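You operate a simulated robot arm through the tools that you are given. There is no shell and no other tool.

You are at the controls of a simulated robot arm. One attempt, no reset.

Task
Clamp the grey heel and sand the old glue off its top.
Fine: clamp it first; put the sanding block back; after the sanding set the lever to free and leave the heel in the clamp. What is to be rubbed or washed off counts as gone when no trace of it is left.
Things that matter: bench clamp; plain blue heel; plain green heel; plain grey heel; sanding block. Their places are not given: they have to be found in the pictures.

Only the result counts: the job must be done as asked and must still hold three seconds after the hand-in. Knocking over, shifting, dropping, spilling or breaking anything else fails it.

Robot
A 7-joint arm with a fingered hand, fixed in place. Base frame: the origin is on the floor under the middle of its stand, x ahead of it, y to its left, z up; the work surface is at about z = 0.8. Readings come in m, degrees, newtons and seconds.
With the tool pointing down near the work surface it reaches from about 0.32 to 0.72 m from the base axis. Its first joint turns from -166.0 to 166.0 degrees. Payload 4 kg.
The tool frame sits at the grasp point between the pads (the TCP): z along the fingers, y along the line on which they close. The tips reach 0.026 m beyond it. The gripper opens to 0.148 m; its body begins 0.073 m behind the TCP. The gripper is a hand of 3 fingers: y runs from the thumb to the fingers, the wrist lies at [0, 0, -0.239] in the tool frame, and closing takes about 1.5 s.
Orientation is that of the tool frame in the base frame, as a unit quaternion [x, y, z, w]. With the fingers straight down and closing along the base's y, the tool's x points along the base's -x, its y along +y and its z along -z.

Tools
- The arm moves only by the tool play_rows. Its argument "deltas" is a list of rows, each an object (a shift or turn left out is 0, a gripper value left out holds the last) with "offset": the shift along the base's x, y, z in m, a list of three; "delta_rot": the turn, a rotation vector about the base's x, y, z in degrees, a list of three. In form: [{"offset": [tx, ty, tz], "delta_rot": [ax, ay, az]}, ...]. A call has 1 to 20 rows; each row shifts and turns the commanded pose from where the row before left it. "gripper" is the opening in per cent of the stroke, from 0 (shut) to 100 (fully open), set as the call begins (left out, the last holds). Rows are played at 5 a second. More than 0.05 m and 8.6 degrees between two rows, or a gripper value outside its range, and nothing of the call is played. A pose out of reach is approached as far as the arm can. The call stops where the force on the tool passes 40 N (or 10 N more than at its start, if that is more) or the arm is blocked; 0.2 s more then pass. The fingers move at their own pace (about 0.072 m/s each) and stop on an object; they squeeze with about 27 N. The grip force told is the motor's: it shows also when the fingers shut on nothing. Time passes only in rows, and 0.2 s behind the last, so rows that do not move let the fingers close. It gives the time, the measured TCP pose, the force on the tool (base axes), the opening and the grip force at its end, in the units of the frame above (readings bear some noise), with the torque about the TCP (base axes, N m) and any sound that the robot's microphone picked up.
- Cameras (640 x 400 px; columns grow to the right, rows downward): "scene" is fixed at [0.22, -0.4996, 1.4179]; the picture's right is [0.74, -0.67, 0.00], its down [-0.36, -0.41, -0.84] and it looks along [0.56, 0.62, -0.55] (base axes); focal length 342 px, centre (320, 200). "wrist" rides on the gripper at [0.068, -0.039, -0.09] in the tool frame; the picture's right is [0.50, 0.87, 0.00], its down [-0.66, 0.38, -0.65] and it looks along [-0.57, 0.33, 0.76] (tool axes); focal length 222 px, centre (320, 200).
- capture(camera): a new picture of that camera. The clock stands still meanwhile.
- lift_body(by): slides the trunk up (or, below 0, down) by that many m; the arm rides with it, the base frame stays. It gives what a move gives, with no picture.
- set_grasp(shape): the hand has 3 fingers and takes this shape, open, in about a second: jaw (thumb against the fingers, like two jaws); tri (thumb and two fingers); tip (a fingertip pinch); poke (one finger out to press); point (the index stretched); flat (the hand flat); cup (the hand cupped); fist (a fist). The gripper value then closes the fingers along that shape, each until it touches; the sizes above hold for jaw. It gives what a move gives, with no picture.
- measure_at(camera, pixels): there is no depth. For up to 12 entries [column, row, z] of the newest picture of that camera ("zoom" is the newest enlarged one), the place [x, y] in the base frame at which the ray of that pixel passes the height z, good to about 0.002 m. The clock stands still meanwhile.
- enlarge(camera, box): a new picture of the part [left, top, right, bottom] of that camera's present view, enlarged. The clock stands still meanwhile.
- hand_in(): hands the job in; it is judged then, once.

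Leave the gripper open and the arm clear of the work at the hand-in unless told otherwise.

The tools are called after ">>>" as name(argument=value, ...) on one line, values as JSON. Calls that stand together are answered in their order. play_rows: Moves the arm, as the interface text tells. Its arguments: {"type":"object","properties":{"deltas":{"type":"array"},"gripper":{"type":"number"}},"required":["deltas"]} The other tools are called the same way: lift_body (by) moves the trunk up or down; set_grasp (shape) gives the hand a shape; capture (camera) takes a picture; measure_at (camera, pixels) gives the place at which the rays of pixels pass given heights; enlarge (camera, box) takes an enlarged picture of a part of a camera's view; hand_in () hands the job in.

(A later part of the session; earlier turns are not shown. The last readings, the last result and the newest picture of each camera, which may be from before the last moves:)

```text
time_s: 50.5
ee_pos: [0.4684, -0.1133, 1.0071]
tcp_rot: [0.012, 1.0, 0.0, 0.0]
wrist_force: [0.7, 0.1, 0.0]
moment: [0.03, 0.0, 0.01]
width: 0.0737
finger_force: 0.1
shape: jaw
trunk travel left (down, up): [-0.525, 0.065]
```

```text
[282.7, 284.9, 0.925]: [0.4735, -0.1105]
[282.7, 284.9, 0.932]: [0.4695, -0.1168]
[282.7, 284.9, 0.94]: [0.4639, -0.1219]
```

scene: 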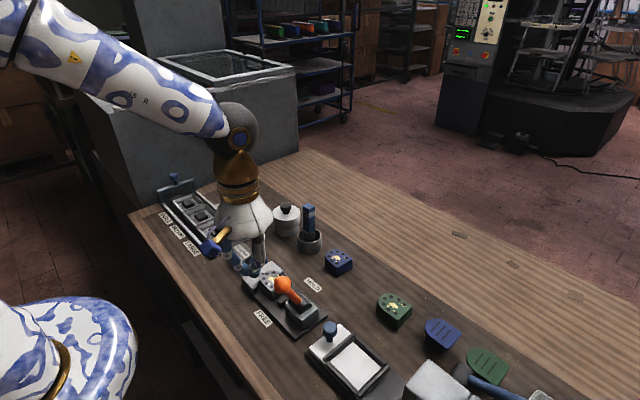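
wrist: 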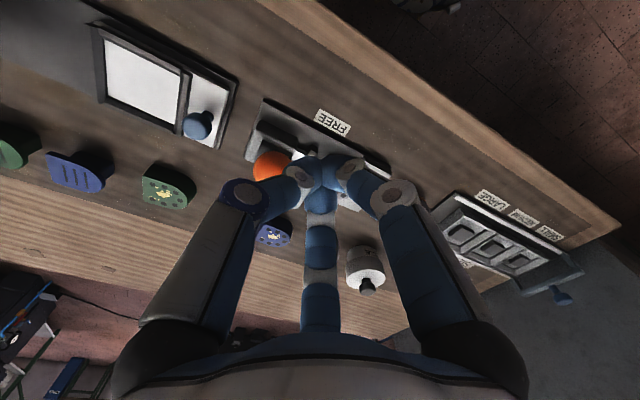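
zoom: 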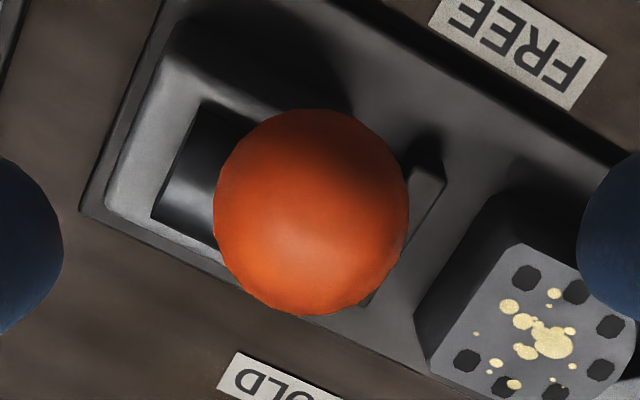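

The knob is at ≈ (0.471, -0.1145, 0.929). I'll centre over it, descend so the fingertips surround its equator, then close gently on it.

>>> play_rows(deltas=[{"offset": [0.003, -0.001, -0.02]}, {"offset": [0, 0, -0.025]}, {"offset": [0, 0, -0.02]}, {}])

>>> enlarge(camera="wrist", box=[200, 60, 440, 240])

>>> enlarge(camera="scene", box=[225, 215, 345, 345])

```text
time_s: 51.5
ee_pos: [0.4695, -0.1154, 0.9411]
tcp_rot: [0.013, 1.0, 0.0, 0.0]
wrist_force: [-0.3, 0.3, 0.5]
moment: [-0.01, -0.02, -0.03]
width: 0.0742
finger_force: 0.0
shape: jaw
trunk travel left (down, up): [-0.525, 0.065]
```

```text
2.22 times, centred on (320, 150) of wrist
```

zoom: 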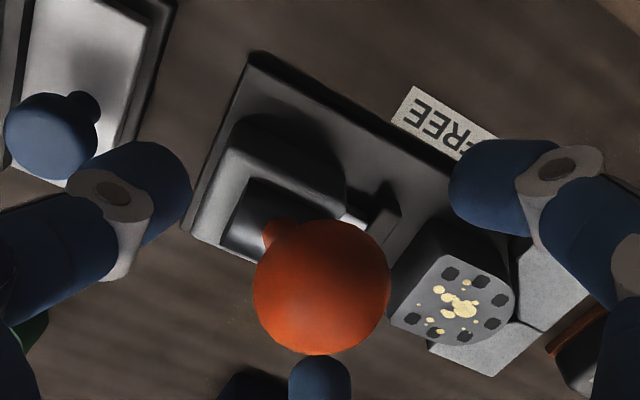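

```text
3.08 times, centred on (285, 280) of scene
```

zoom: 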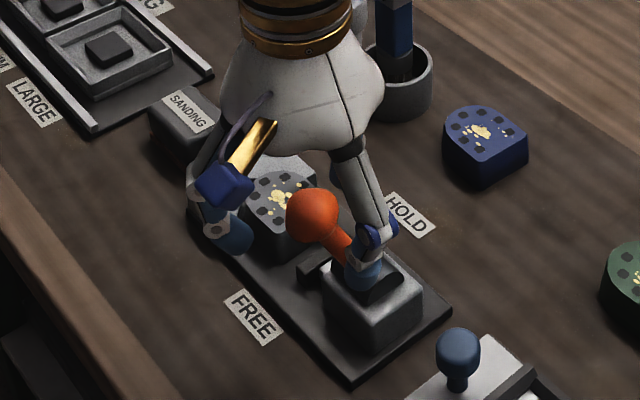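

The fingers are around the knob. Closing on it.

>>> play_rows(deltas=[{}, {}, {}, {}, {}, {}], gripper=0)

>>> enlarge(camera="wrist", box=[200, 60, 440, 240])

```text
time_s: 52.9
ee_pos: [0.4717, -0.1166, 0.9388]
tcp_rot: [0.011, 1.0, 0.0, -0.001]
wrist_force: [3.4, -0.6, -15.0]
moment: [-0.03, 0.0, 0.07]
width: 0.0223
finger_force: 27.0
shape: jaw
trunk travel left (down, up): [-0.525, 0.065]
```

```text
2.22 times, centred on (320, 150) of wrist
```

zoom: 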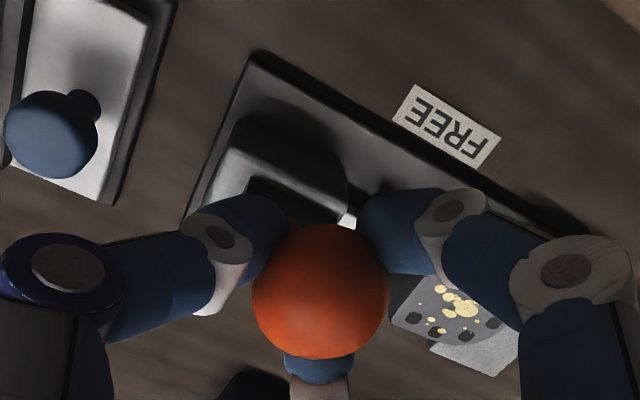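

The fingers hooked just under the ball's equator (width 0.022), so the grip is firm. I'll move it along the first part of its arc toward +x (HOLD) and check the forces.

>>> play_rows(deltas=[{"offset": [0.0041, 0, 0.0018]}, {"offset": [0.0041, 0, 0.0017]}, {"offset": [0.0039, 0, 0.0013]}, {"offset": [0.0039, 0, 0.0011]}, {}])

```text
time_s: 54.1
ee_pos: [0.4881, -0.1155, 0.9456]
tcp_rot: [0.011, 1.0, 0.0, -0.001]
wrist_force: [0.3, -2.3, -22.4]
moment: [-0.08, 0.38, 0.0]
width: 0.0217
finger_force: 27.2
shape: jaw
trunk travel left (down, up): [-0.525, 0.065]
```

The lever follows easily, with only some vertical pull. I'll continue with a little less rise.

>>> play_rows(deltas=[{"offset": [0.004, 0, 0.0003]}, {"offset": [0.004, 0, 0.0003]}, {"offset": [0.004, 0, 0.0]}, {"offset": [0.004, 0, 0.0]}, {"offset": [0.004, 0, 0.0]}, {"offset": [0.004, 0, 0.0]}, {}])

>>> enlarge(camera="scene", box=[225, 215, 345, 345])

```text
time_s: 55.7
ee_pos: [0.5111, -0.1161, 0.947]
tcp_rot: [0.012, 1.0, 0.001, -0.003]
wrist_force: [-8.1, -4.1, -30.9]
moment: [-0.21, 0.63, -0.03]
width: 0.0203
finger_force: 26.4
shape: jaw
trunk travel left (down, up): [-0.525, 0.065]
```

```text
3.08 times, centred on (285, 280) of scene
```

zoom: 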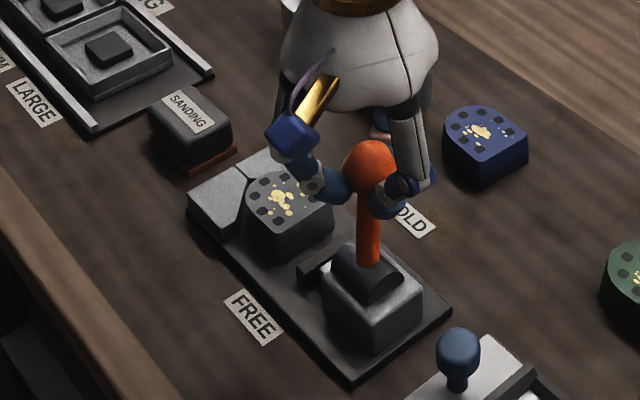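

The lever is upright, but the fingers wedge under the ball (31 N vertical). I'll open a bit, raise the hand 10 mm so the grip sits on the ball's equator, and regrip.

>>> play_rows(deltas=[{}, {}, {}, {"offset": [0, 0, 0.005]}, {"offset": [0, 0, 0.005]}, {}], gripper=42)

>>> enlarge(camera="scene", box=[225, 215, 345, 345])

>>> enlarge(camera="wrist", box=[200, 60, 440, 240])

```text
time_s: 57.1
ee_pos: [0.5115, -0.1151, 0.9579]
tcp_rot: [0.012, 1.0, 0.0, 0.0]
wrist_force: [-0.9, 0.0, 0.1]
moment: [-0.04, -0.01, 0.02]
width: 0.0617
finger_force: 0.1
shape: jaw
trunk travel left (down, up): [-0.525, 0.065]
```

```text
3.08 times, centred on (285, 280) of scene
```

zoom: 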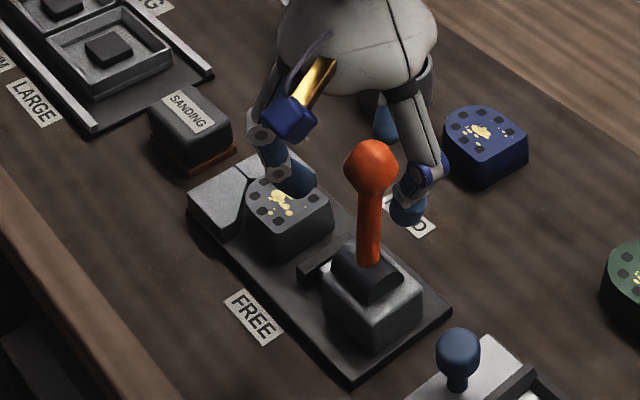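

```text
2.22 times, centred on (320, 150) of wrist
```

zoom: 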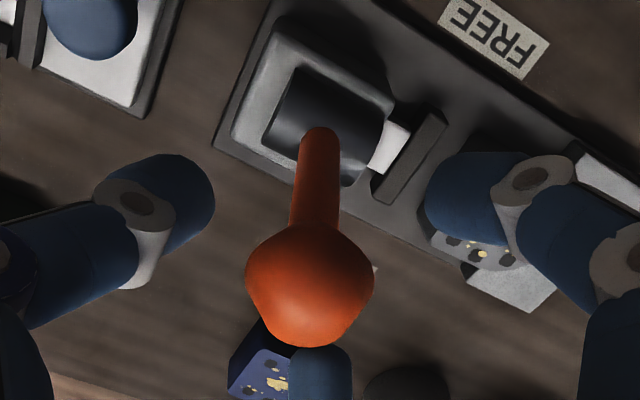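

The lever stays upright on its own. I'll close again on the ball at this higher level.

>>> play_rows(deltas=[{}, {}, {}, {}, {}], gripper=0)

```text
time_s: 58.3
ee_pos: [0.5122, -0.1145, 0.9579]
tcp_rot: [0.012, 1.0, 0.0, -0.001]
wrist_force: [-0.6, -0.6, -5.5]
moment: [-0.07, 0.05, -0.05]
width: 0.0274
finger_force: 27.1
shape: jaw
trunk travel left (down, up): [-0.525, 0.065]
```

A good equator grip: width 0.027, only 5 N vertical. Continuing toward HOLD along the downward arc.

>>> play_rows(deltas=[{"offset": [0.004, 0, -0.0002]}, {"offset": [0.004, 0, -0.0003]}, {"offset": [0.004, 0, -0.0005]}, {"offset": [0.004, 0, -0.0006]}, {"offset": [0.004, 0, -0.0009]}, {"offset": [0.004, 0, -0.001]}, {}])

>>> enlarge(camera="scene", box=[225, 215, 345, 345])

```text
time_s: 59.9
ee_pos: [0.535, -0.1142, 0.954]
tcp_rot: [0.011, 1.0, 0.0, 0.0]
wrist_force: [-5.4, 1.9, -6.5]
moment: [-0.05, 0.53, 0.02]
width: 0.0269
finger_force: 26.7
shape: jaw
trunk travel left (down, up): [-0.525, 0.065]
```

```text
3.08 times, centred on (285, 280) of scene
```

zoom: 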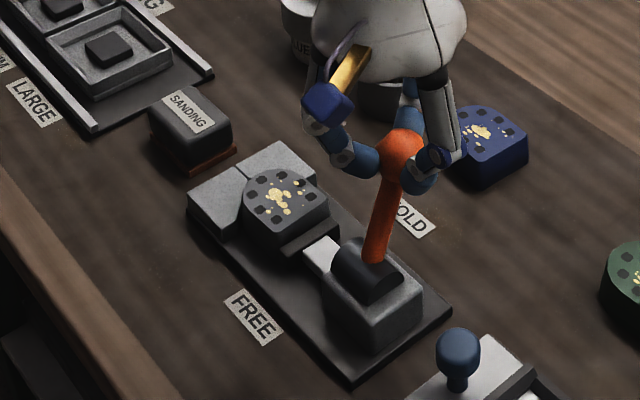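

The pusher has advanced and is pressing the heel into the V. I'll continue to the end of the lever's travel.

>>> play_rows(deltas=[{"offset": [0.004, 0, -0.0012]}, {"offset": [0.004, 0, -0.0013]}, {"offset": [0.004, 0, -0.0016]}, {"offset": [0.003, 0, -0.0015]}, {}])

>>> enlarge(camera="scene", box=[225, 215, 345, 345])

```text
time_s: 61.1
ee_pos: [0.5447, -0.1154, 0.9506]
tcp_rot: [0.011, 1.0, 0.0, 0.0]
wrist_force: [-32.3, 2.3, 13.9]
moment: [-0.09, 1.0, -0.26]
width: 0.0277
finger_force: 27.3
shape: jaw
trunk travel left (down, up): [-0.525, 0.065]
```

```text
3.08 times, centred on (285, 280) of scene
```

zoom: 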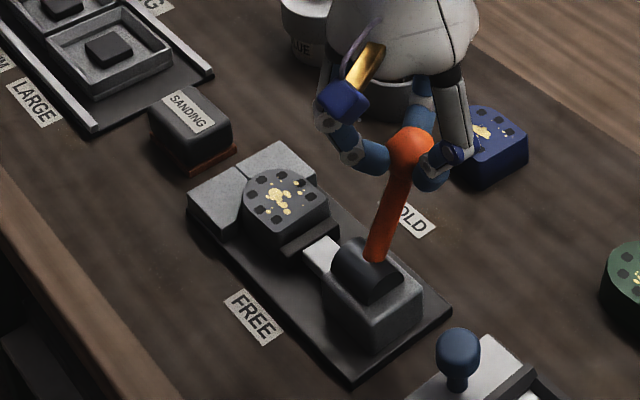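

The lever is now blocked at x ≈ 0.545 (32 N), which looks like its end stop, with the heel seated in the V. I'll release the knob, rise and inspect.

>>> play_rows(deltas=[{}, {}, {}, {"offset": [0, 0, 0.02]}, {"offset": [0, 0, 0.03]}, {}], gripper=50)

>>> enlarge(camera="wrist", box=[200, 30, 440, 220])

>>> enlarge(camera="scene", box=[235, 230, 335, 340])

```text
time_s: 62.5
ee_pos: [0.5499, -0.116, 0.9977]
tcp_rot: [0.012, 1.0, 0.0, -0.001]
wrist_force: [0.1, -0.5, -0.2]
moment: [0.02, -0.02, 0.0]
width: 0.0734
finger_force: 0.0
shape: jaw
trunk travel left (down, up): [-0.525, 0.065]
```

```text
2.11 times, centred on (320, 125) of wrist
```

zoom: 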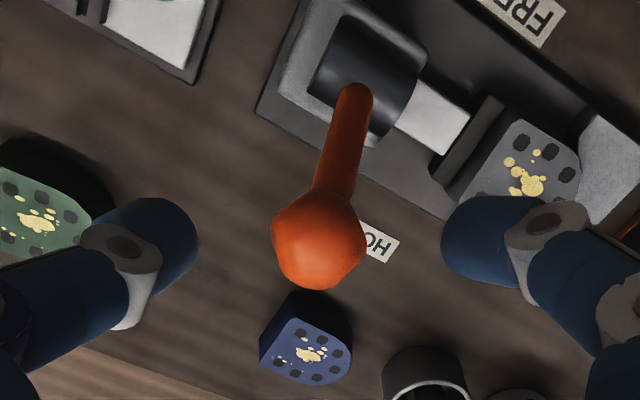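

```text
3.64 times, centred on (285, 285) of scene
```

zoom: 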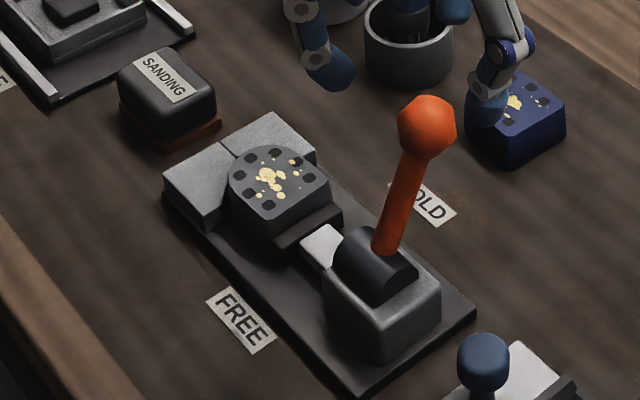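

>>> enlarge(camera="wrist", box=[200, 30, 440, 220])

>>> measure_at(camera="zoom", pixels=[[319, 240, 0.925], [319, 240, 0.93], [319, 240, 0.935], [470, 190, 0.835], [520, 120, 0.835], [580, 165, 0.835], [460, 210, 0.835]])

>>> measure_at(camera="scene", pixels=[[314.4, 265.2, 0.925], [314.4, 265.2, 0.93], [314.4, 265.2, 0.935]])

```text
2.11 times, centred on (320, 125) of wrist
```

zoom: 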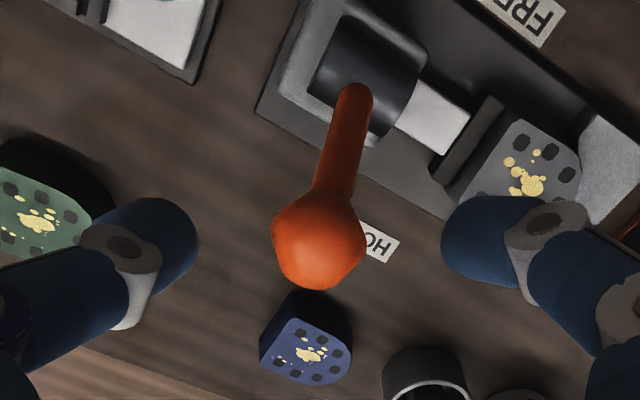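

```text
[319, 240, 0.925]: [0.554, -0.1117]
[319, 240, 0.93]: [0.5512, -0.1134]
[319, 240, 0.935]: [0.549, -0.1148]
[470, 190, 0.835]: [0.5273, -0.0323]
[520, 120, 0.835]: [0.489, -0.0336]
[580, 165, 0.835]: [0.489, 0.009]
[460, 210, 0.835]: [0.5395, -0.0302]
```

```text
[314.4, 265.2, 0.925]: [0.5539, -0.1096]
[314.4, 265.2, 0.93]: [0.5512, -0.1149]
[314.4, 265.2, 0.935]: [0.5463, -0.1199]
```

The lever is fully at HOLD: knob at (0.5515, -0.114), mirroring its FREE position. Now I'll move over the sanding block (base ≈ x 0.488–0.537, y 0.0905–0.1556) and look at it from above.

>>> play_rows(deltas=[{"offset": [-0.006, 0.035, 0]}, {"offset": [-0.006, 0.035, 0]}, {"offset": [-0.006, 0.035, 0]}, {"offset": [-0.006, 0.035, 0]}, {"offset": [-0.006, 0.035, 0]}, {"offset": [-0.007, 0.035, 0]}, {"offset": [0, 0.026, -0.01]}, {}], gripper=60)

>>> capture(camera="wrist")

>>> enlarge(camera="wrist", box=[220, 60, 420, 220])

```text
time_s: 64.3
ee_pos: [0.512, 0.1199, 0.989]
tcp_rot: [0.012, 1.0, 0.0, 0.001]
wrist_force: [0.7, -0.4, -0.4]
moment: [0.0, 0.03, 0.03]
width: 0.0883
finger_force: 0.1
shape: jaw
trunk travel left (down, up): [-0.525, 0.065]
```

```text
taken
```

wrist: 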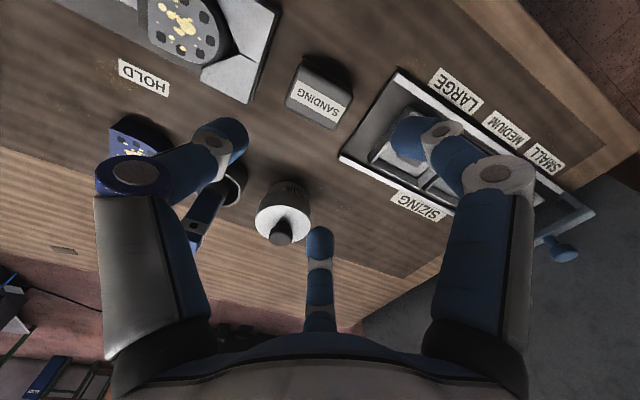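

```text
2.50 times, centred on (320, 140) of wrist
```

zoom: 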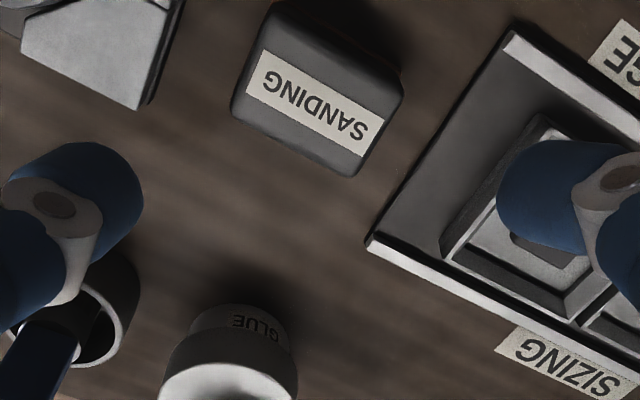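

>>> enlarge(camera="wrist", box=[260, 40, 380, 150])

```text
3.64 times, centred on (320, 95) of wrist
```

zoom: 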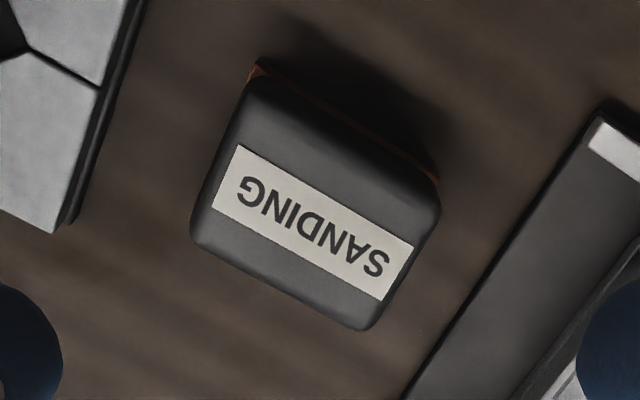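

>>> measure_at(camera="zoom", pixels=[[238, 145, 0.832], [213, 208, 0.832], [413, 246, 0.832], [383, 300, 0.832], [192, 228, 0.825], [205, 248, 0.825], [355, 329, 0.825], [375, 322, 0.825], [440, 200, 0.825], [255, 66, 0.803], [438, 175, 0.803], [120, 40, 0.825]])

>>> measure_at(camera="zoom", pixels=[[597, 115, 0.805], [405, 398, 0.805], [500, 255, 0.805], [60, 232, 0.825], [96, 95, 0.825]])

>>> measure_at(camera="scene", pixels=[[227.9, 242.5, 0.825], [227.9, 242.5, 0.835], [233, 253, 0.825], [253, 263.8, 0.803], [243, 272.5, 0.803], [230, 258.5, 0.803]])

>>> enlarge(camera="scene", box=[215, 230, 275, 290])

```text
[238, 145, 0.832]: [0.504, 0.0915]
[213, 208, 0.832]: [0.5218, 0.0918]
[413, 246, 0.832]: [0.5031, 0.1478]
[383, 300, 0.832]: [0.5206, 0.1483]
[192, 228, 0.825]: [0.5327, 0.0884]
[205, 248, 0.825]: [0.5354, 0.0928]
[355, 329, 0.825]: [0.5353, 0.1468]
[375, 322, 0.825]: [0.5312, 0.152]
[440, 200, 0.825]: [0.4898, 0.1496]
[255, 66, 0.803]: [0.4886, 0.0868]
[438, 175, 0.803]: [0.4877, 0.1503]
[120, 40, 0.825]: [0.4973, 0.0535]
```

```text
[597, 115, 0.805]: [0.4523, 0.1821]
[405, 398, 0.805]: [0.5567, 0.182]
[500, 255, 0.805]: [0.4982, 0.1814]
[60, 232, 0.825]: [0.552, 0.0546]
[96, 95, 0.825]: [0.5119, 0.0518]
```

```text
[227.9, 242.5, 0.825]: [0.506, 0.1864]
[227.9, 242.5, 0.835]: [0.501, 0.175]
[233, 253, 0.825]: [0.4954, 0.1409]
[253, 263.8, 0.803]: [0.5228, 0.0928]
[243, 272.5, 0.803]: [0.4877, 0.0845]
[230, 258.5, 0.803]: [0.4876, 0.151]
```

```text
6.67 times, centred on (245, 260) of scene
```

zoom: 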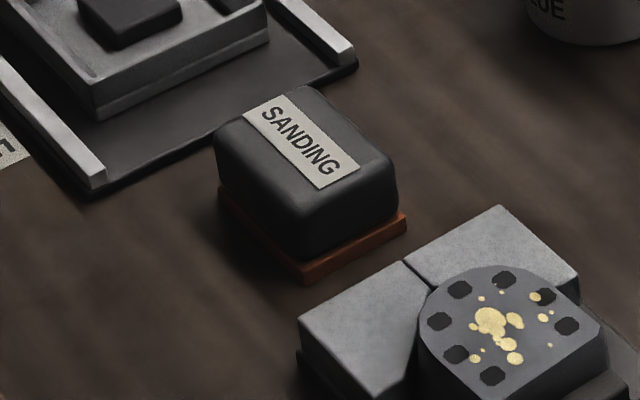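

The block is centred at ≈ (0.512, 0.119), body about 0.047 × 0.064, base at z 0.80. I'll yaw +31° so one finger meets the -x face and the other two meet the rounded +x corners, all nearly square. I'll set a 53% opening above it.

>>> play_rows(deltas=[{"offset": [0.0011, -0.0003, 0], "delta_rot": [0, 0, 6.26]}, {"offset": [0.0011, -0.0003, 0], "delta_rot": [0, 0, 6.26]}, {"offset": [0.0011, -0.0003, -0.01], "delta_rot": [0, 0, 6.26]}, {"offset": [0.0011, -0.0004, -0.02], "delta_rot": [0, 0, 6.26]}, {"offset": [0.0011, -0.0004, -0.03], "delta_rot": [0, 0, 6.26]}, {"offset": [0, 0, -0.03]}, {"offset": [0, 0, -0.02]}, {}], gripper=53)

>>> capture(camera="wrist")

>>> enlarge(camera="scene", box=[195, 190, 305, 290])

```text
time_s: 66.1
ee_pos: [0.5192, 0.1185, 0.8797]
tcp_rot: [-0.258, 0.966, 0.0, 0.0]
wrist_force: [-0.7, -0.2, 0.0]
moment: [0.01, -0.01, 0.01]
width: 0.0788
finger_force: 0.1
shape: jaw
trunk travel left (down, up): [-0.525, 0.065]
```

```text
taken
```

wrist: 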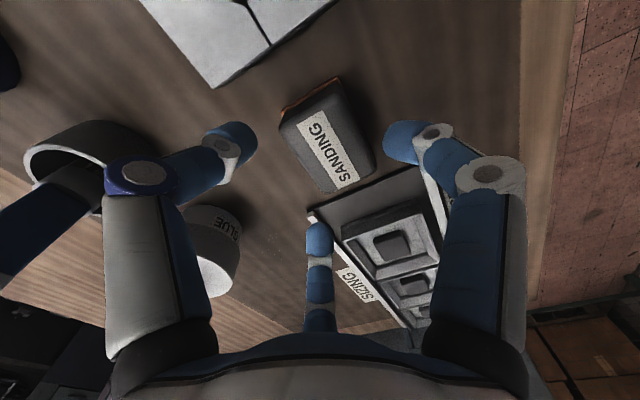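

```text
4.00 times, centred on (250, 240) of scene
```

zoom: 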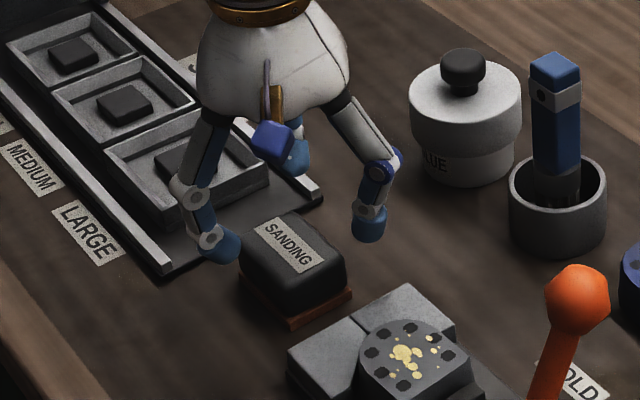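

>>> enlarge(camera="wrist", box=[230, 60, 420, 230])

```text
2.35 times, centred on (325, 145) of wrist
```

zoom: 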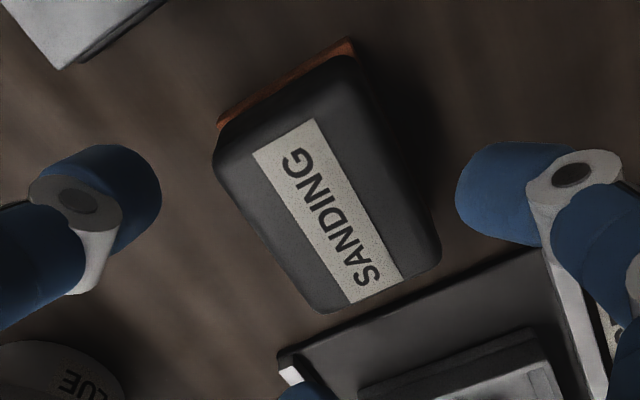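

>>> measure_at(camera="zoom", pixels=[[314, 118, 0.832], [252, 152, 0.832], [403, 276, 0.832], [350, 304, 0.832], [213, 160, 0.823], [325, 312, 0.823], [441, 245, 0.823], [351, 42, 0.803], [219, 118, 0.803], [280, 352, 0.805], [60, 68, 0.826], [540, 250, 0.81]])

```text
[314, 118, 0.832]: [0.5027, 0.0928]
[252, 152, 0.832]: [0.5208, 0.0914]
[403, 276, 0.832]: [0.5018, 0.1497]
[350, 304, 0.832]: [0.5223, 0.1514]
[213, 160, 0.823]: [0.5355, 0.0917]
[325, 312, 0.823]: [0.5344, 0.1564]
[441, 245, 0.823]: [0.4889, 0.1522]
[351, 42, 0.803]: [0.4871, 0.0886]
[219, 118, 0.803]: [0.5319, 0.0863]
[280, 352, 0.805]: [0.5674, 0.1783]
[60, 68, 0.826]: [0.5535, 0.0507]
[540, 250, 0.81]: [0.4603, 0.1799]
```

The block centre is (0.512, 0.120). I'll shift +1 mm in y and descend in two stages, checking the finger next to the sizing tray.

>>> play_rows(deltas=[{"offset": [-0.0005, 0.001, -0.012]}, {"offset": [0, 0, -0.012]}, {"offset": [0, 0, -0.006]}, {}])

>>> enlarge(camera="wrist", box=[220, 80, 430, 250])

>>> enlarge(camera="scene", box=[205, 205, 285, 285])

```text
time_s: 67.1
ee_pos: [0.5177, 0.1198, 0.8492]
tcp_rot: [-0.258, 0.966, 0.001, 0.0]
wrist_force: [-0.6, 0.6, -0.9]
moment: [-0.05, -0.05, 0.01]
width: 0.0788
finger_force: 0.0
shape: jaw
trunk travel left (down, up): [-0.525, 0.065]
```

```text
2.35 times, centred on (325, 165) of wrist
```

zoom: 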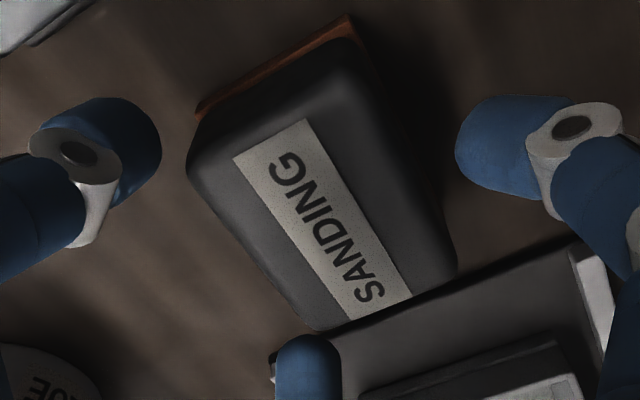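

```text
5.00 times, centred on (245, 245) of scene
```

zoom: 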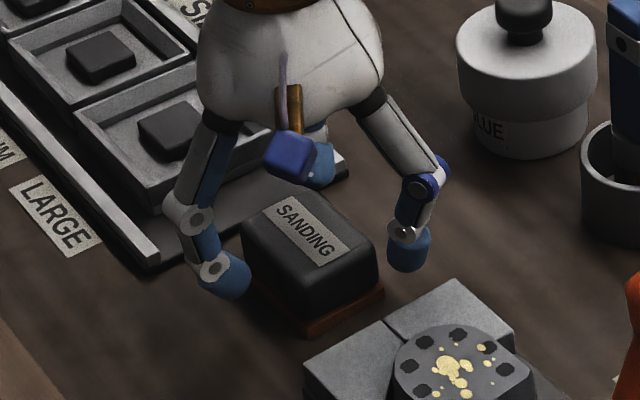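

There's clearance all round: the finger by the tray stays about 6 mm off its edge. I'll narrow slightly and descend to TCP z = 0.834.

>>> play_rows(deltas=[{"offset": [0, 0, -0.005]}, {"offset": [0, 0, -0.005]}, {"offset": [0, 0, -0.0041]}, {}], gripper=51.5)

>>> enlarge(camera="wrist", box=[220, 80, 430, 250])

```text
time_s: 68.1
ee_pos: [0.5183, 0.1204, 0.8354]
tcp_rot: [-0.258, 0.966, 0.0, 0.0]
wrist_force: [0.4, 1.3, 0.8]
moment: [-0.04, 0.02, 0.01]
width: 0.0765
finger_force: 0.0
shape: jaw
trunk travel left (down, up): [-0.525, 0.065]
```

```text
2.35 times, centred on (325, 165) of wrist
```

zoom: 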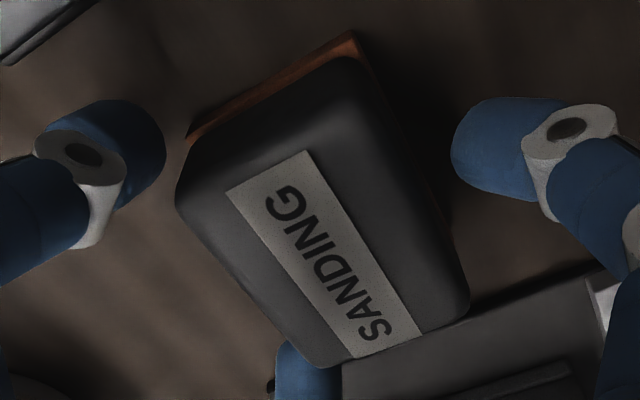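

Closing on the sanding block.

>>> play_rows(deltas=[{}, {}, {}, {}, {}, {}, {}], gripper=0)

>>> enlarge(camera="wrist", box=[220, 80, 430, 250])

>>> enlarge(camera="scene", box=[205, 205, 285, 285])

```text
time_s: 69.7
ee_pos: [0.517, 0.1201, 0.8348]
tcp_rot: [-0.259, 0.966, 0.0, 0.0]
wrist_force: [0.6, -1.5, 4.0]
moment: [-0.08, 0.13, 0.08]
width: 0.038
finger_force: 27.0
shape: jaw
trunk travel left (down, up): [-0.525, 0.065]
```

```text
2.35 times, centred on (325, 165) of wrist
```

zoom: 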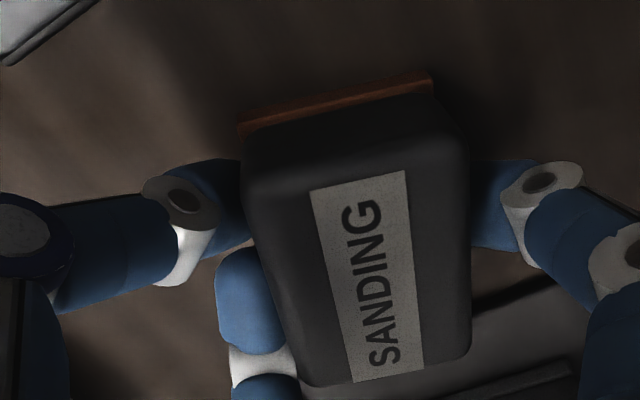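

```text
5.00 times, centred on (245, 245) of scene
```

zoom: 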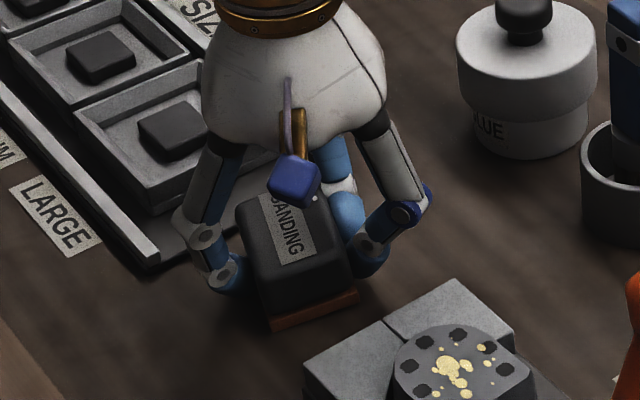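

The block turned in the grip as the fingers settled. I'll measure its present pose in the hand.

>>> enlarge(camera="wrist", box=[220, 80, 430, 250])

>>> measure_at(camera="zoom", pixels=[[311, 190, 0.832], [405, 170, 0.832], [353, 382, 0.832], [424, 368, 0.832], [238, 125, 0.803], [432, 82, 0.803], [245, 185, 0.824], [465, 140, 0.824], [470, 345, 0.824], [310, 380, 0.824]])

```text
2.35 times, centred on (325, 165) of wrist
```

zoom: 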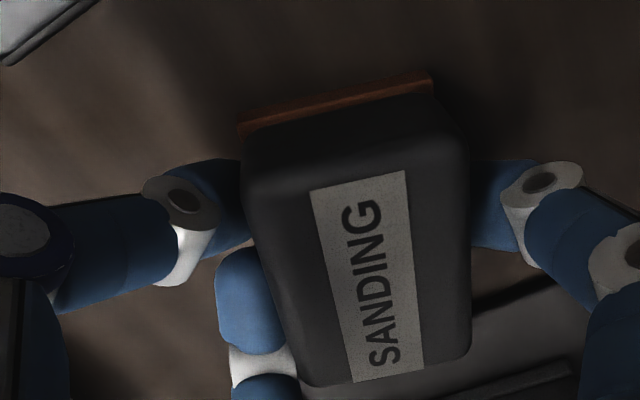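

```text
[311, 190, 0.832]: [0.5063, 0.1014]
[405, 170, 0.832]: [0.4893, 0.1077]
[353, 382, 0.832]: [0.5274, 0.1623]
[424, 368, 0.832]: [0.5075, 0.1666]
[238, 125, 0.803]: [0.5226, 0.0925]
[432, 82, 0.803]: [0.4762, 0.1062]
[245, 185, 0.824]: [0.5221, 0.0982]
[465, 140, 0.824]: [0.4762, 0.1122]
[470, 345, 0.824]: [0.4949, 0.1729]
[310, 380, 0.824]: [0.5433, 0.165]
```

The block turned -18° and is now pinched between the thumb and the opposite finger, off-centre, with the third finger supporting. I'll do a small test lift to see whether it stays level.

>>> play_rows(deltas=[{"offset": [0, 0, 0.004]}, {"offset": [0, -0.002, 0.008]}, {}])

>>> enlarge(camera="scene", box=[210, 215, 280, 285])

>>> enlarge(camera="wrist", box=[220, 80, 430, 250])

```text
time_s: 70.5
ee_pos: [0.5179, 0.118, 0.8468]
tcp_rot: [-0.259, 0.966, 0.001, 0.0]
wrist_force: [0.1, 0.3, -0.7]
moment: [0.01, -0.01, 0.0]
width: 0.0366
finger_force: 27.2
shape: jaw
trunk travel left (down, up): [-0.525, 0.065]
```

```text
5.71 times, centred on (245, 250) of scene
```

zoom: 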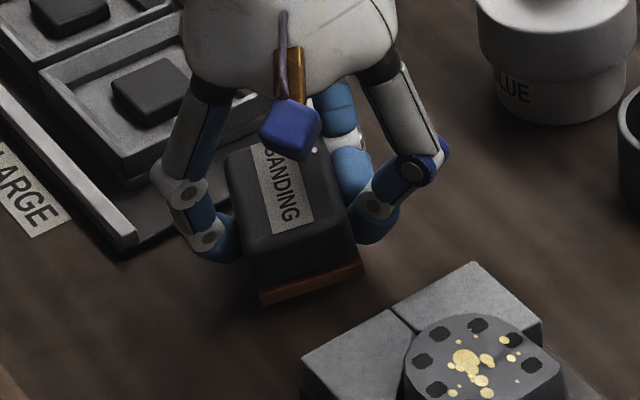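

```text
2.35 times, centred on (325, 165) of wrist
```

zoom: 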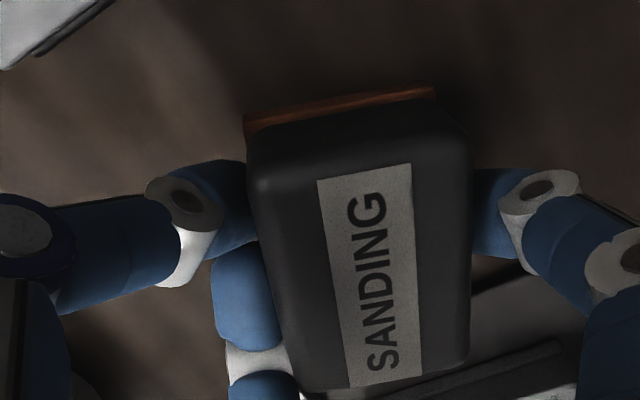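

The grip holds but the block keeps creeping. I'd rather regrip it symmetrically, so I'll move it 14 mm back toward -y, away from the tray, and set it down.

>>> play_rows(deltas=[{"offset": [0.002, -0.006, 0]}, {"offset": [0.002, -0.006, 0]}, {"offset": [0, 0, -0.006]}, {"offset": [0, 0, -0.005]}, {}])

>>> enlarge(camera="scene", box=[210, 215, 280, 285])

```text
time_s: 71.7
ee_pos: [0.5223, 0.1058, 0.835]
tcp_rot: [-0.259, 0.966, 0.0, 0.0]
wrist_force: [2.2, 1.0, 8.3]
moment: [-0.1, 0.27, 0.02]
width: 0.0365
finger_force: 27.0
shape: jaw
trunk travel left (down, up): [-0.525, 0.065]
```

```text
5.71 times, centred on (245, 250) of scene
```

zoom: 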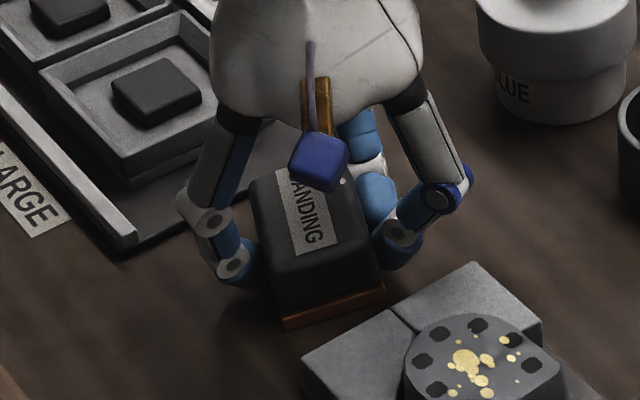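

The block is on the table. I'll open only to 38% (the thumb is near the jaw's back corner) and rise straight up.

>>> play_rows(deltas=[{}, {}, {}, {}], gripper=38)

>>> enlarge(camera="wrist", box=[220, 60, 430, 230])

```text
time_s: 72.7
ee_pos: [0.5213, 0.1067, 0.8345]
tcp_rot: [-0.258, 0.966, 0.0, 0.0]
wrist_force: [-0.7, 0.6, 0.3]
moment: [0.02, 0.05, -0.04]
width: 0.0572
finger_force: 0.0
shape: jaw
trunk travel left (down, up): [-0.525, 0.065]
```

```text
2.35 times, centred on (325, 145) of wrist
```

zoom: 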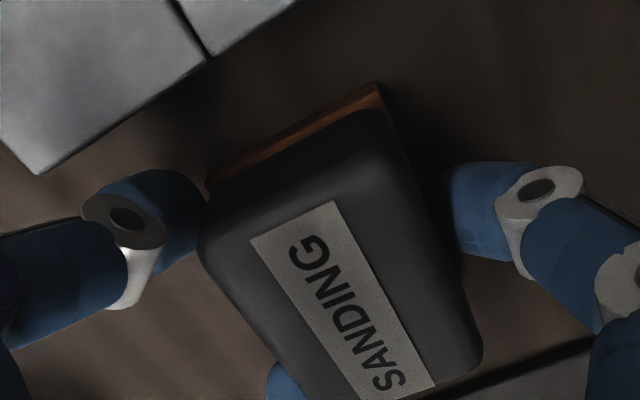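

>>> play_rows(deltas=[{}, {}, {"offset": [0, 0, 0.01]}, {"offset": [0, 0, 0.02]}, {"offset": [0, 0, 0.03]}, {"offset": [0, 0, 0.03]}, {}], gripper=43)

>>> enlarge(camera="wrist", box=[230, 40, 410, 190])

>>> enlarge(camera="scene", box=[205, 205, 295, 295])

```text
time_s: 74.3
ee_pos: [0.5202, 0.1079, 0.9265]
tcp_rot: [-0.259, 0.966, 0.0, 0.001]
wrist_force: [0.5, -0.8, 0.1]
moment: [0.01, -0.01, -0.01]
width: 0.0636
finger_force: 0.1
shape: jaw
trunk travel left (down, up): [-0.525, 0.065]
```

```text
2.67 times, centred on (320, 115) of wrist
```

zoom: 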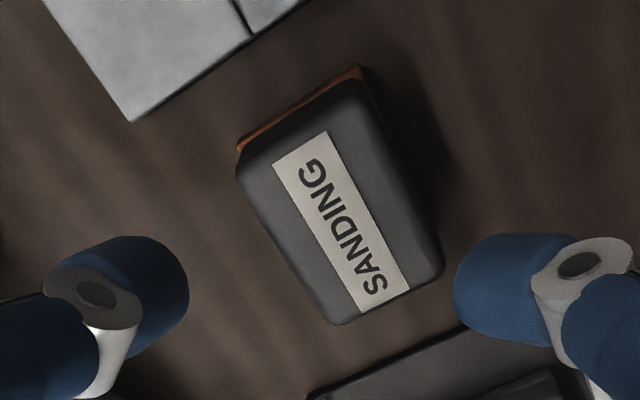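

```text
4.44 times, centred on (250, 250) of scene
```

zoom: 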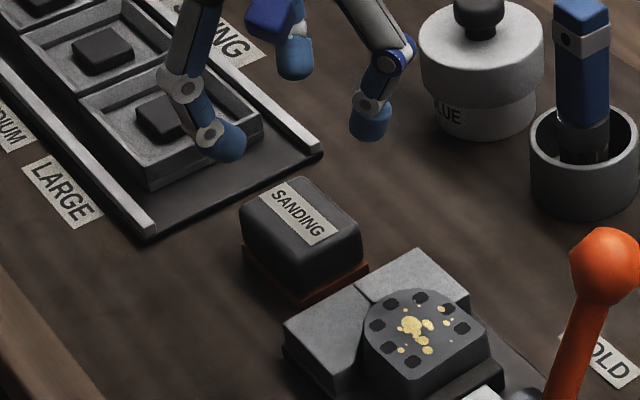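

>>> enlarge(camera="wrist", box=[260, 50, 390, 165])

```text
3.48 times, centred on (325, 108) of wrist
```

zoom: 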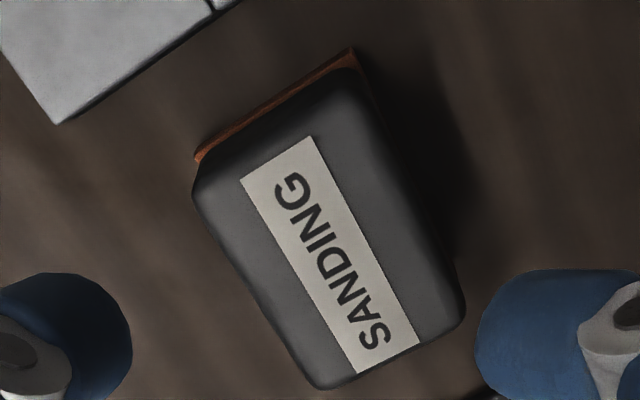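

>>> measure_at(camera="zoom", pixels=[[309, 136, 0.832], [239, 179, 0.832], [419, 342, 0.832], [359, 374, 0.832], [351, 50, 0.803], [195, 158, 0.803], [192, 195, 0.823], [310, 385, 0.823], [465, 300, 0.823], [345, 72, 0.823]])

```text
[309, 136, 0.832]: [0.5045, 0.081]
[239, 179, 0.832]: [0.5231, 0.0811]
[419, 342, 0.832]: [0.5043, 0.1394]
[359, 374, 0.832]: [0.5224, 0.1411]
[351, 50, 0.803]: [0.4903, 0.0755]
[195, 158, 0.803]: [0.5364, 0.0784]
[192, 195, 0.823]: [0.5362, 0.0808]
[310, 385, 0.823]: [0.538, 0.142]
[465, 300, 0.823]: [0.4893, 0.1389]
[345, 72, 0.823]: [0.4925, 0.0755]
```

The block settled flat and square at centre ≈ (0.5136, 0.1095). For a better grip I'll turn the hand -90°: one finger will face +y (toward the tray gap) and the other two will pinch the long x-faces opposite each other.

>>> play_rows(deltas=[{"offset": [-0.0008, 0.0009, 0], "delta_rot": [0, 0, -8.2]}, {"offset": [-0.0008, 0.0009, 0], "delta_rot": [0, 0, -8.2]}, {"offset": [-0.0008, 0.0009, 0], "delta_rot": [0, 0, -8.2]}, {"offset": [-0.0008, 0.0009, 0], "delta_rot": [0, 0, -8.2]}, {"offset": [-0.0008, 0.0009, 0], "delta_rot": [0, 0, -8.2]}, {"offset": [-0.0008, 0.0009, 0], "delta_rot": [0, 0, -8.2]}, {"offset": [-0.0007, 0.0009, 0], "delta_rot": [0, 0, -8.2]}, {"offset": [-0.0007, 0.0009, 0], "delta_rot": [0, 0, -8.2]}, {"offset": [-0.0007, 0.0009, 0], "delta_rot": [0, 0, -8.2]}, {"offset": [-0.0007, 0.0009, 0], "delta_rot": [0, 0, -8.2]}, {"offset": [-0.0007, 0.0008, 0], "delta_rot": [0, 0, -7.9]}, {}], gripper=47)

>>> capture(camera="wrist")

>>> enlarge(camera="wrist", box=[230, 40, 410, 190])

```text
time_s: 76.9
ee_pos: [0.5132, 0.1166, 0.926]
tcp_rot: [0.5, 0.866, -0.001, -0.001]
wrist_force: [-0.8, 0.1, 0.1]
moment: [-0.01, -0.01, -0.02]
width: 0.069
finger_force: 0.0
shape: jaw
trunk travel left (down, up): [-0.525, 0.065]
```

```text
taken
```

wrist: 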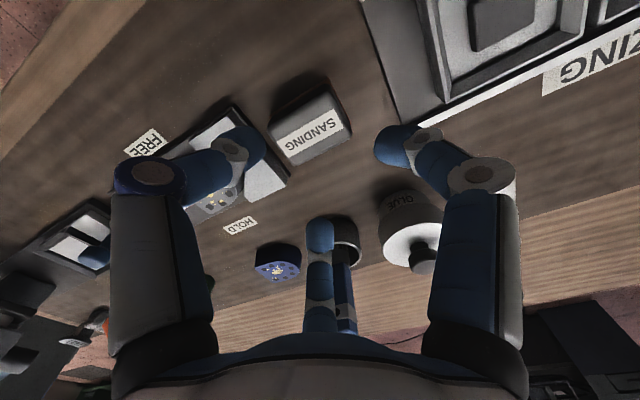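

```text
2.67 times, centred on (320, 115) of wrist
```

zoom: 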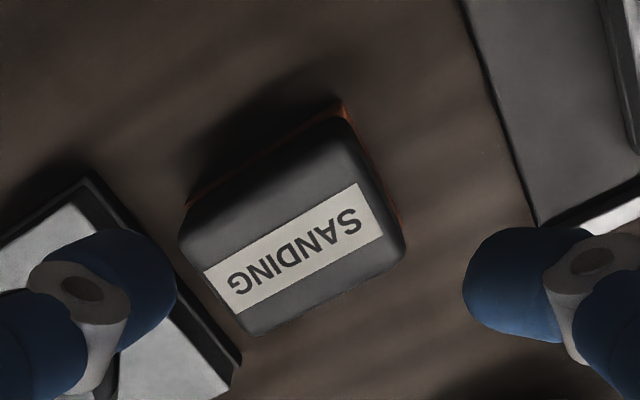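

>>> measure_at(camera="zoom", pixels=[[357, 183, 0.832], [384, 234, 0.832], [204, 271, 0.832], [240, 315, 0.832], [183, 242, 0.823], [245, 335, 0.823], [405, 240, 0.823], [345, 105, 0.803], [185, 205, 0.803]])

```text
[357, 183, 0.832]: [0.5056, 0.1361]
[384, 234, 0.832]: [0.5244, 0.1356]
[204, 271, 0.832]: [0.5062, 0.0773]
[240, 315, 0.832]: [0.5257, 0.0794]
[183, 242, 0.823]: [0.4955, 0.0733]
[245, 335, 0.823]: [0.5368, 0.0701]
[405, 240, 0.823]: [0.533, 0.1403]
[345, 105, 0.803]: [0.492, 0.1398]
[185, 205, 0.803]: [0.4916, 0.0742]
```

The block centre is ≈ (0.5135, 0.1085), top about z 0.838. I'll descend in two stages.

>>> play_rows(deltas=[{"offset": [0, -0.001, -0.025]}, {"offset": [0, 0, -0.025]}, {"offset": [0, 0, -0.02]}, {}])

>>> enlarge(camera="wrist", box=[220, 60, 420, 220])

>>> enlarge(camera="scene", box=[205, 205, 295, 295])

```text
time_s: 77.9
ee_pos: [0.5138, 0.1152, 0.8554]
tcp_rot: [0.499, 0.866, 0.0, 0.0]
wrist_force: [-0.4, 1.1, 0.0]
moment: [-0.03, 0.02, 0.02]
width: 0.0691
finger_force: 0.1
shape: jaw
trunk travel left (down, up): [-0.525, 0.065]
```

```text
2.50 times, centred on (320, 140) of wrist
```

zoom: 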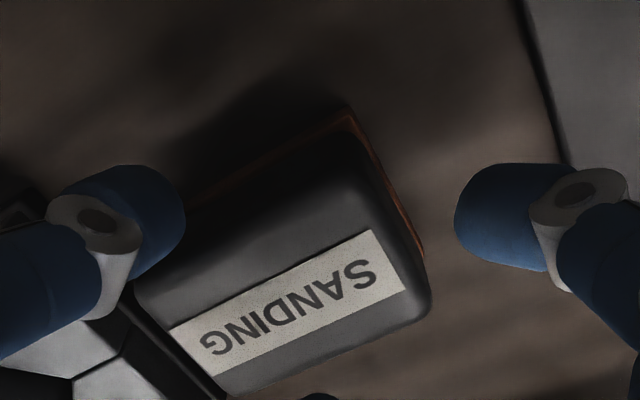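

```text
4.44 times, centred on (250, 250) of scene
```

zoom: 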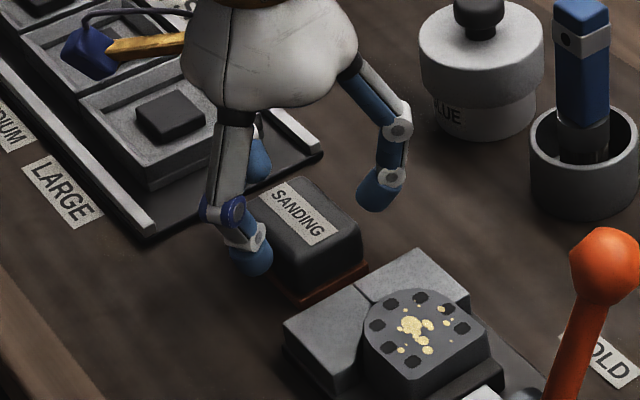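

>>> measure_at(camera="scene", pixels=[[261.7, 251.8, 0.83], [261.7, 250, 0.832], [234.7, 266.9, 0.83], [234.7, 265, 0.832]])

```text
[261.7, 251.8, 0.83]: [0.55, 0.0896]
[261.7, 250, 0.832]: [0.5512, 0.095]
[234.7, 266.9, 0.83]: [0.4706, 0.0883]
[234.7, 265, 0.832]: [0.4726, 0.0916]
```

The two pinch fingers are symmetric about the block, at x ≈ 0.471 and 0.551. Descending the last 21 mm.

>>> play_rows(deltas=[{"offset": [0, 0, -0.008]}, {"offset": [0, 0, -0.008]}, {"offset": [0, 0, -0.005]}, {}])

>>> play_rows(deltas=[{}, {}, {}, {}], gripper=33)

>>> enlarge(camera="wrist", box=[220, 80, 420, 240])

```text
time_s: 78.9
ee_pos: [0.5139, 0.1156, 0.8343]
tcp_rot: [0.499, 0.866, 0.001, 0.0]
wrist_force: [0.0, 0.2, 0.1]
moment: [-0.02, -0.04, 0.03]
width: 0.069
finger_force: 0.1
shape: jaw
trunk travel left (down, up): [-0.525, 0.065]
```

```text
time_s: 79.9
ee_pos: [0.5142, 0.1144, 0.8348]
tcp_rot: [0.499, 0.867, 0.0, 0.0]
wrist_force: [0.2, -1.4, -1.8]
moment: [0.01, -0.03, 0.0]
width: 0.046
finger_force: 26.7
shape: jaw
trunk travel left (down, up): [-0.525, 0.065]
```

```text
2.50 times, centred on (320, 160) of wrist
```

zoom: 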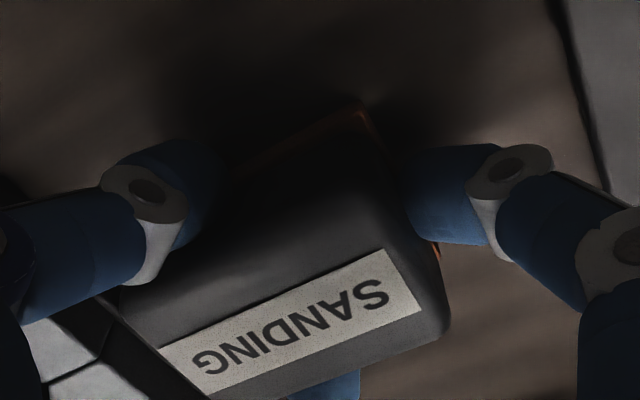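

All three fingers touch, force 26.7 N, and the block has stayed square. I'll do a test lift.

>>> play_rows(deltas=[{"offset": [0, 0, 0.005]}, {"offset": [0, 0, 0.01]}, {"offset": [0, 0, 0.01]}, {}, {}])

>>> enlarge(camera="wrist", box=[220, 80, 420, 240])

>>> enlarge(camera="scene", box=[205, 205, 295, 295])

```text
time_s: 81.1
ee_pos: [0.5145, 0.1149, 0.8589]
tcp_rot: [0.499, 0.866, 0.0, 0.0]
wrist_force: [0.2, -0.6, -0.9]
moment: [0.0, -0.02, 0.03]
width: 0.046
finger_force: 26.8
shape: jaw
trunk travel left (down, up): [-0.525, 0.065]
```

```text
2.50 times, centred on (320, 160) of wrist
```

zoom: 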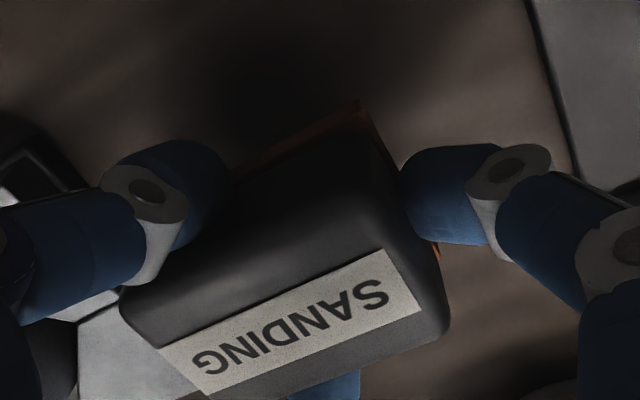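

```text
4.44 times, centred on (250, 250) of scene
```

zoom: 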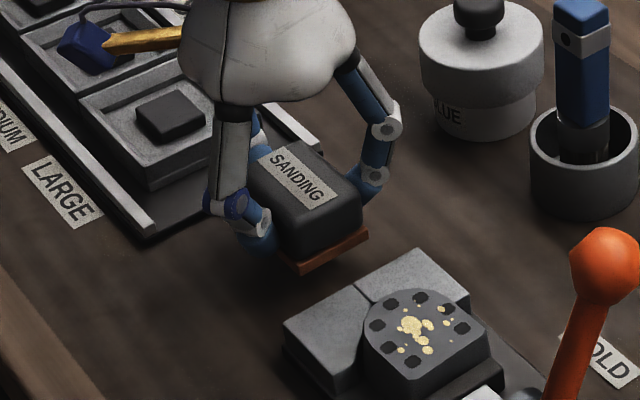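

The block lifts level and square. I'll measure its position in the hand.

>>> enlarge(camera="wrist", box=[220, 80, 420, 240])

>>> measure_at(camera="zoom", pixels=[[384, 249, 0.863], [421, 308, 0.863], [158, 348, 0.863], [208, 394, 0.863], [360, 100, 0.828], [122, 305, 0.85], [450, 310, 0.85]])

```text
2.50 times, centred on (320, 160) of wrist
```

zoom: 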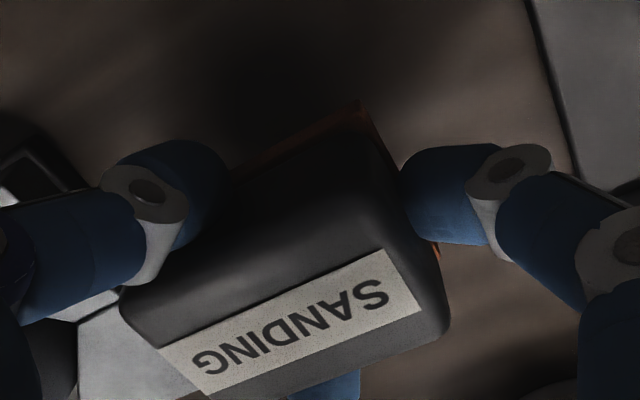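

```text
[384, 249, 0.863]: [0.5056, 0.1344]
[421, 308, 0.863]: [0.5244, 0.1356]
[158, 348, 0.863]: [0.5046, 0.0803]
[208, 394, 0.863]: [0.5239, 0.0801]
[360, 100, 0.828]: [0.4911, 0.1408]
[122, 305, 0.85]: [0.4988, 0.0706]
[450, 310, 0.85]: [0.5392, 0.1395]
```

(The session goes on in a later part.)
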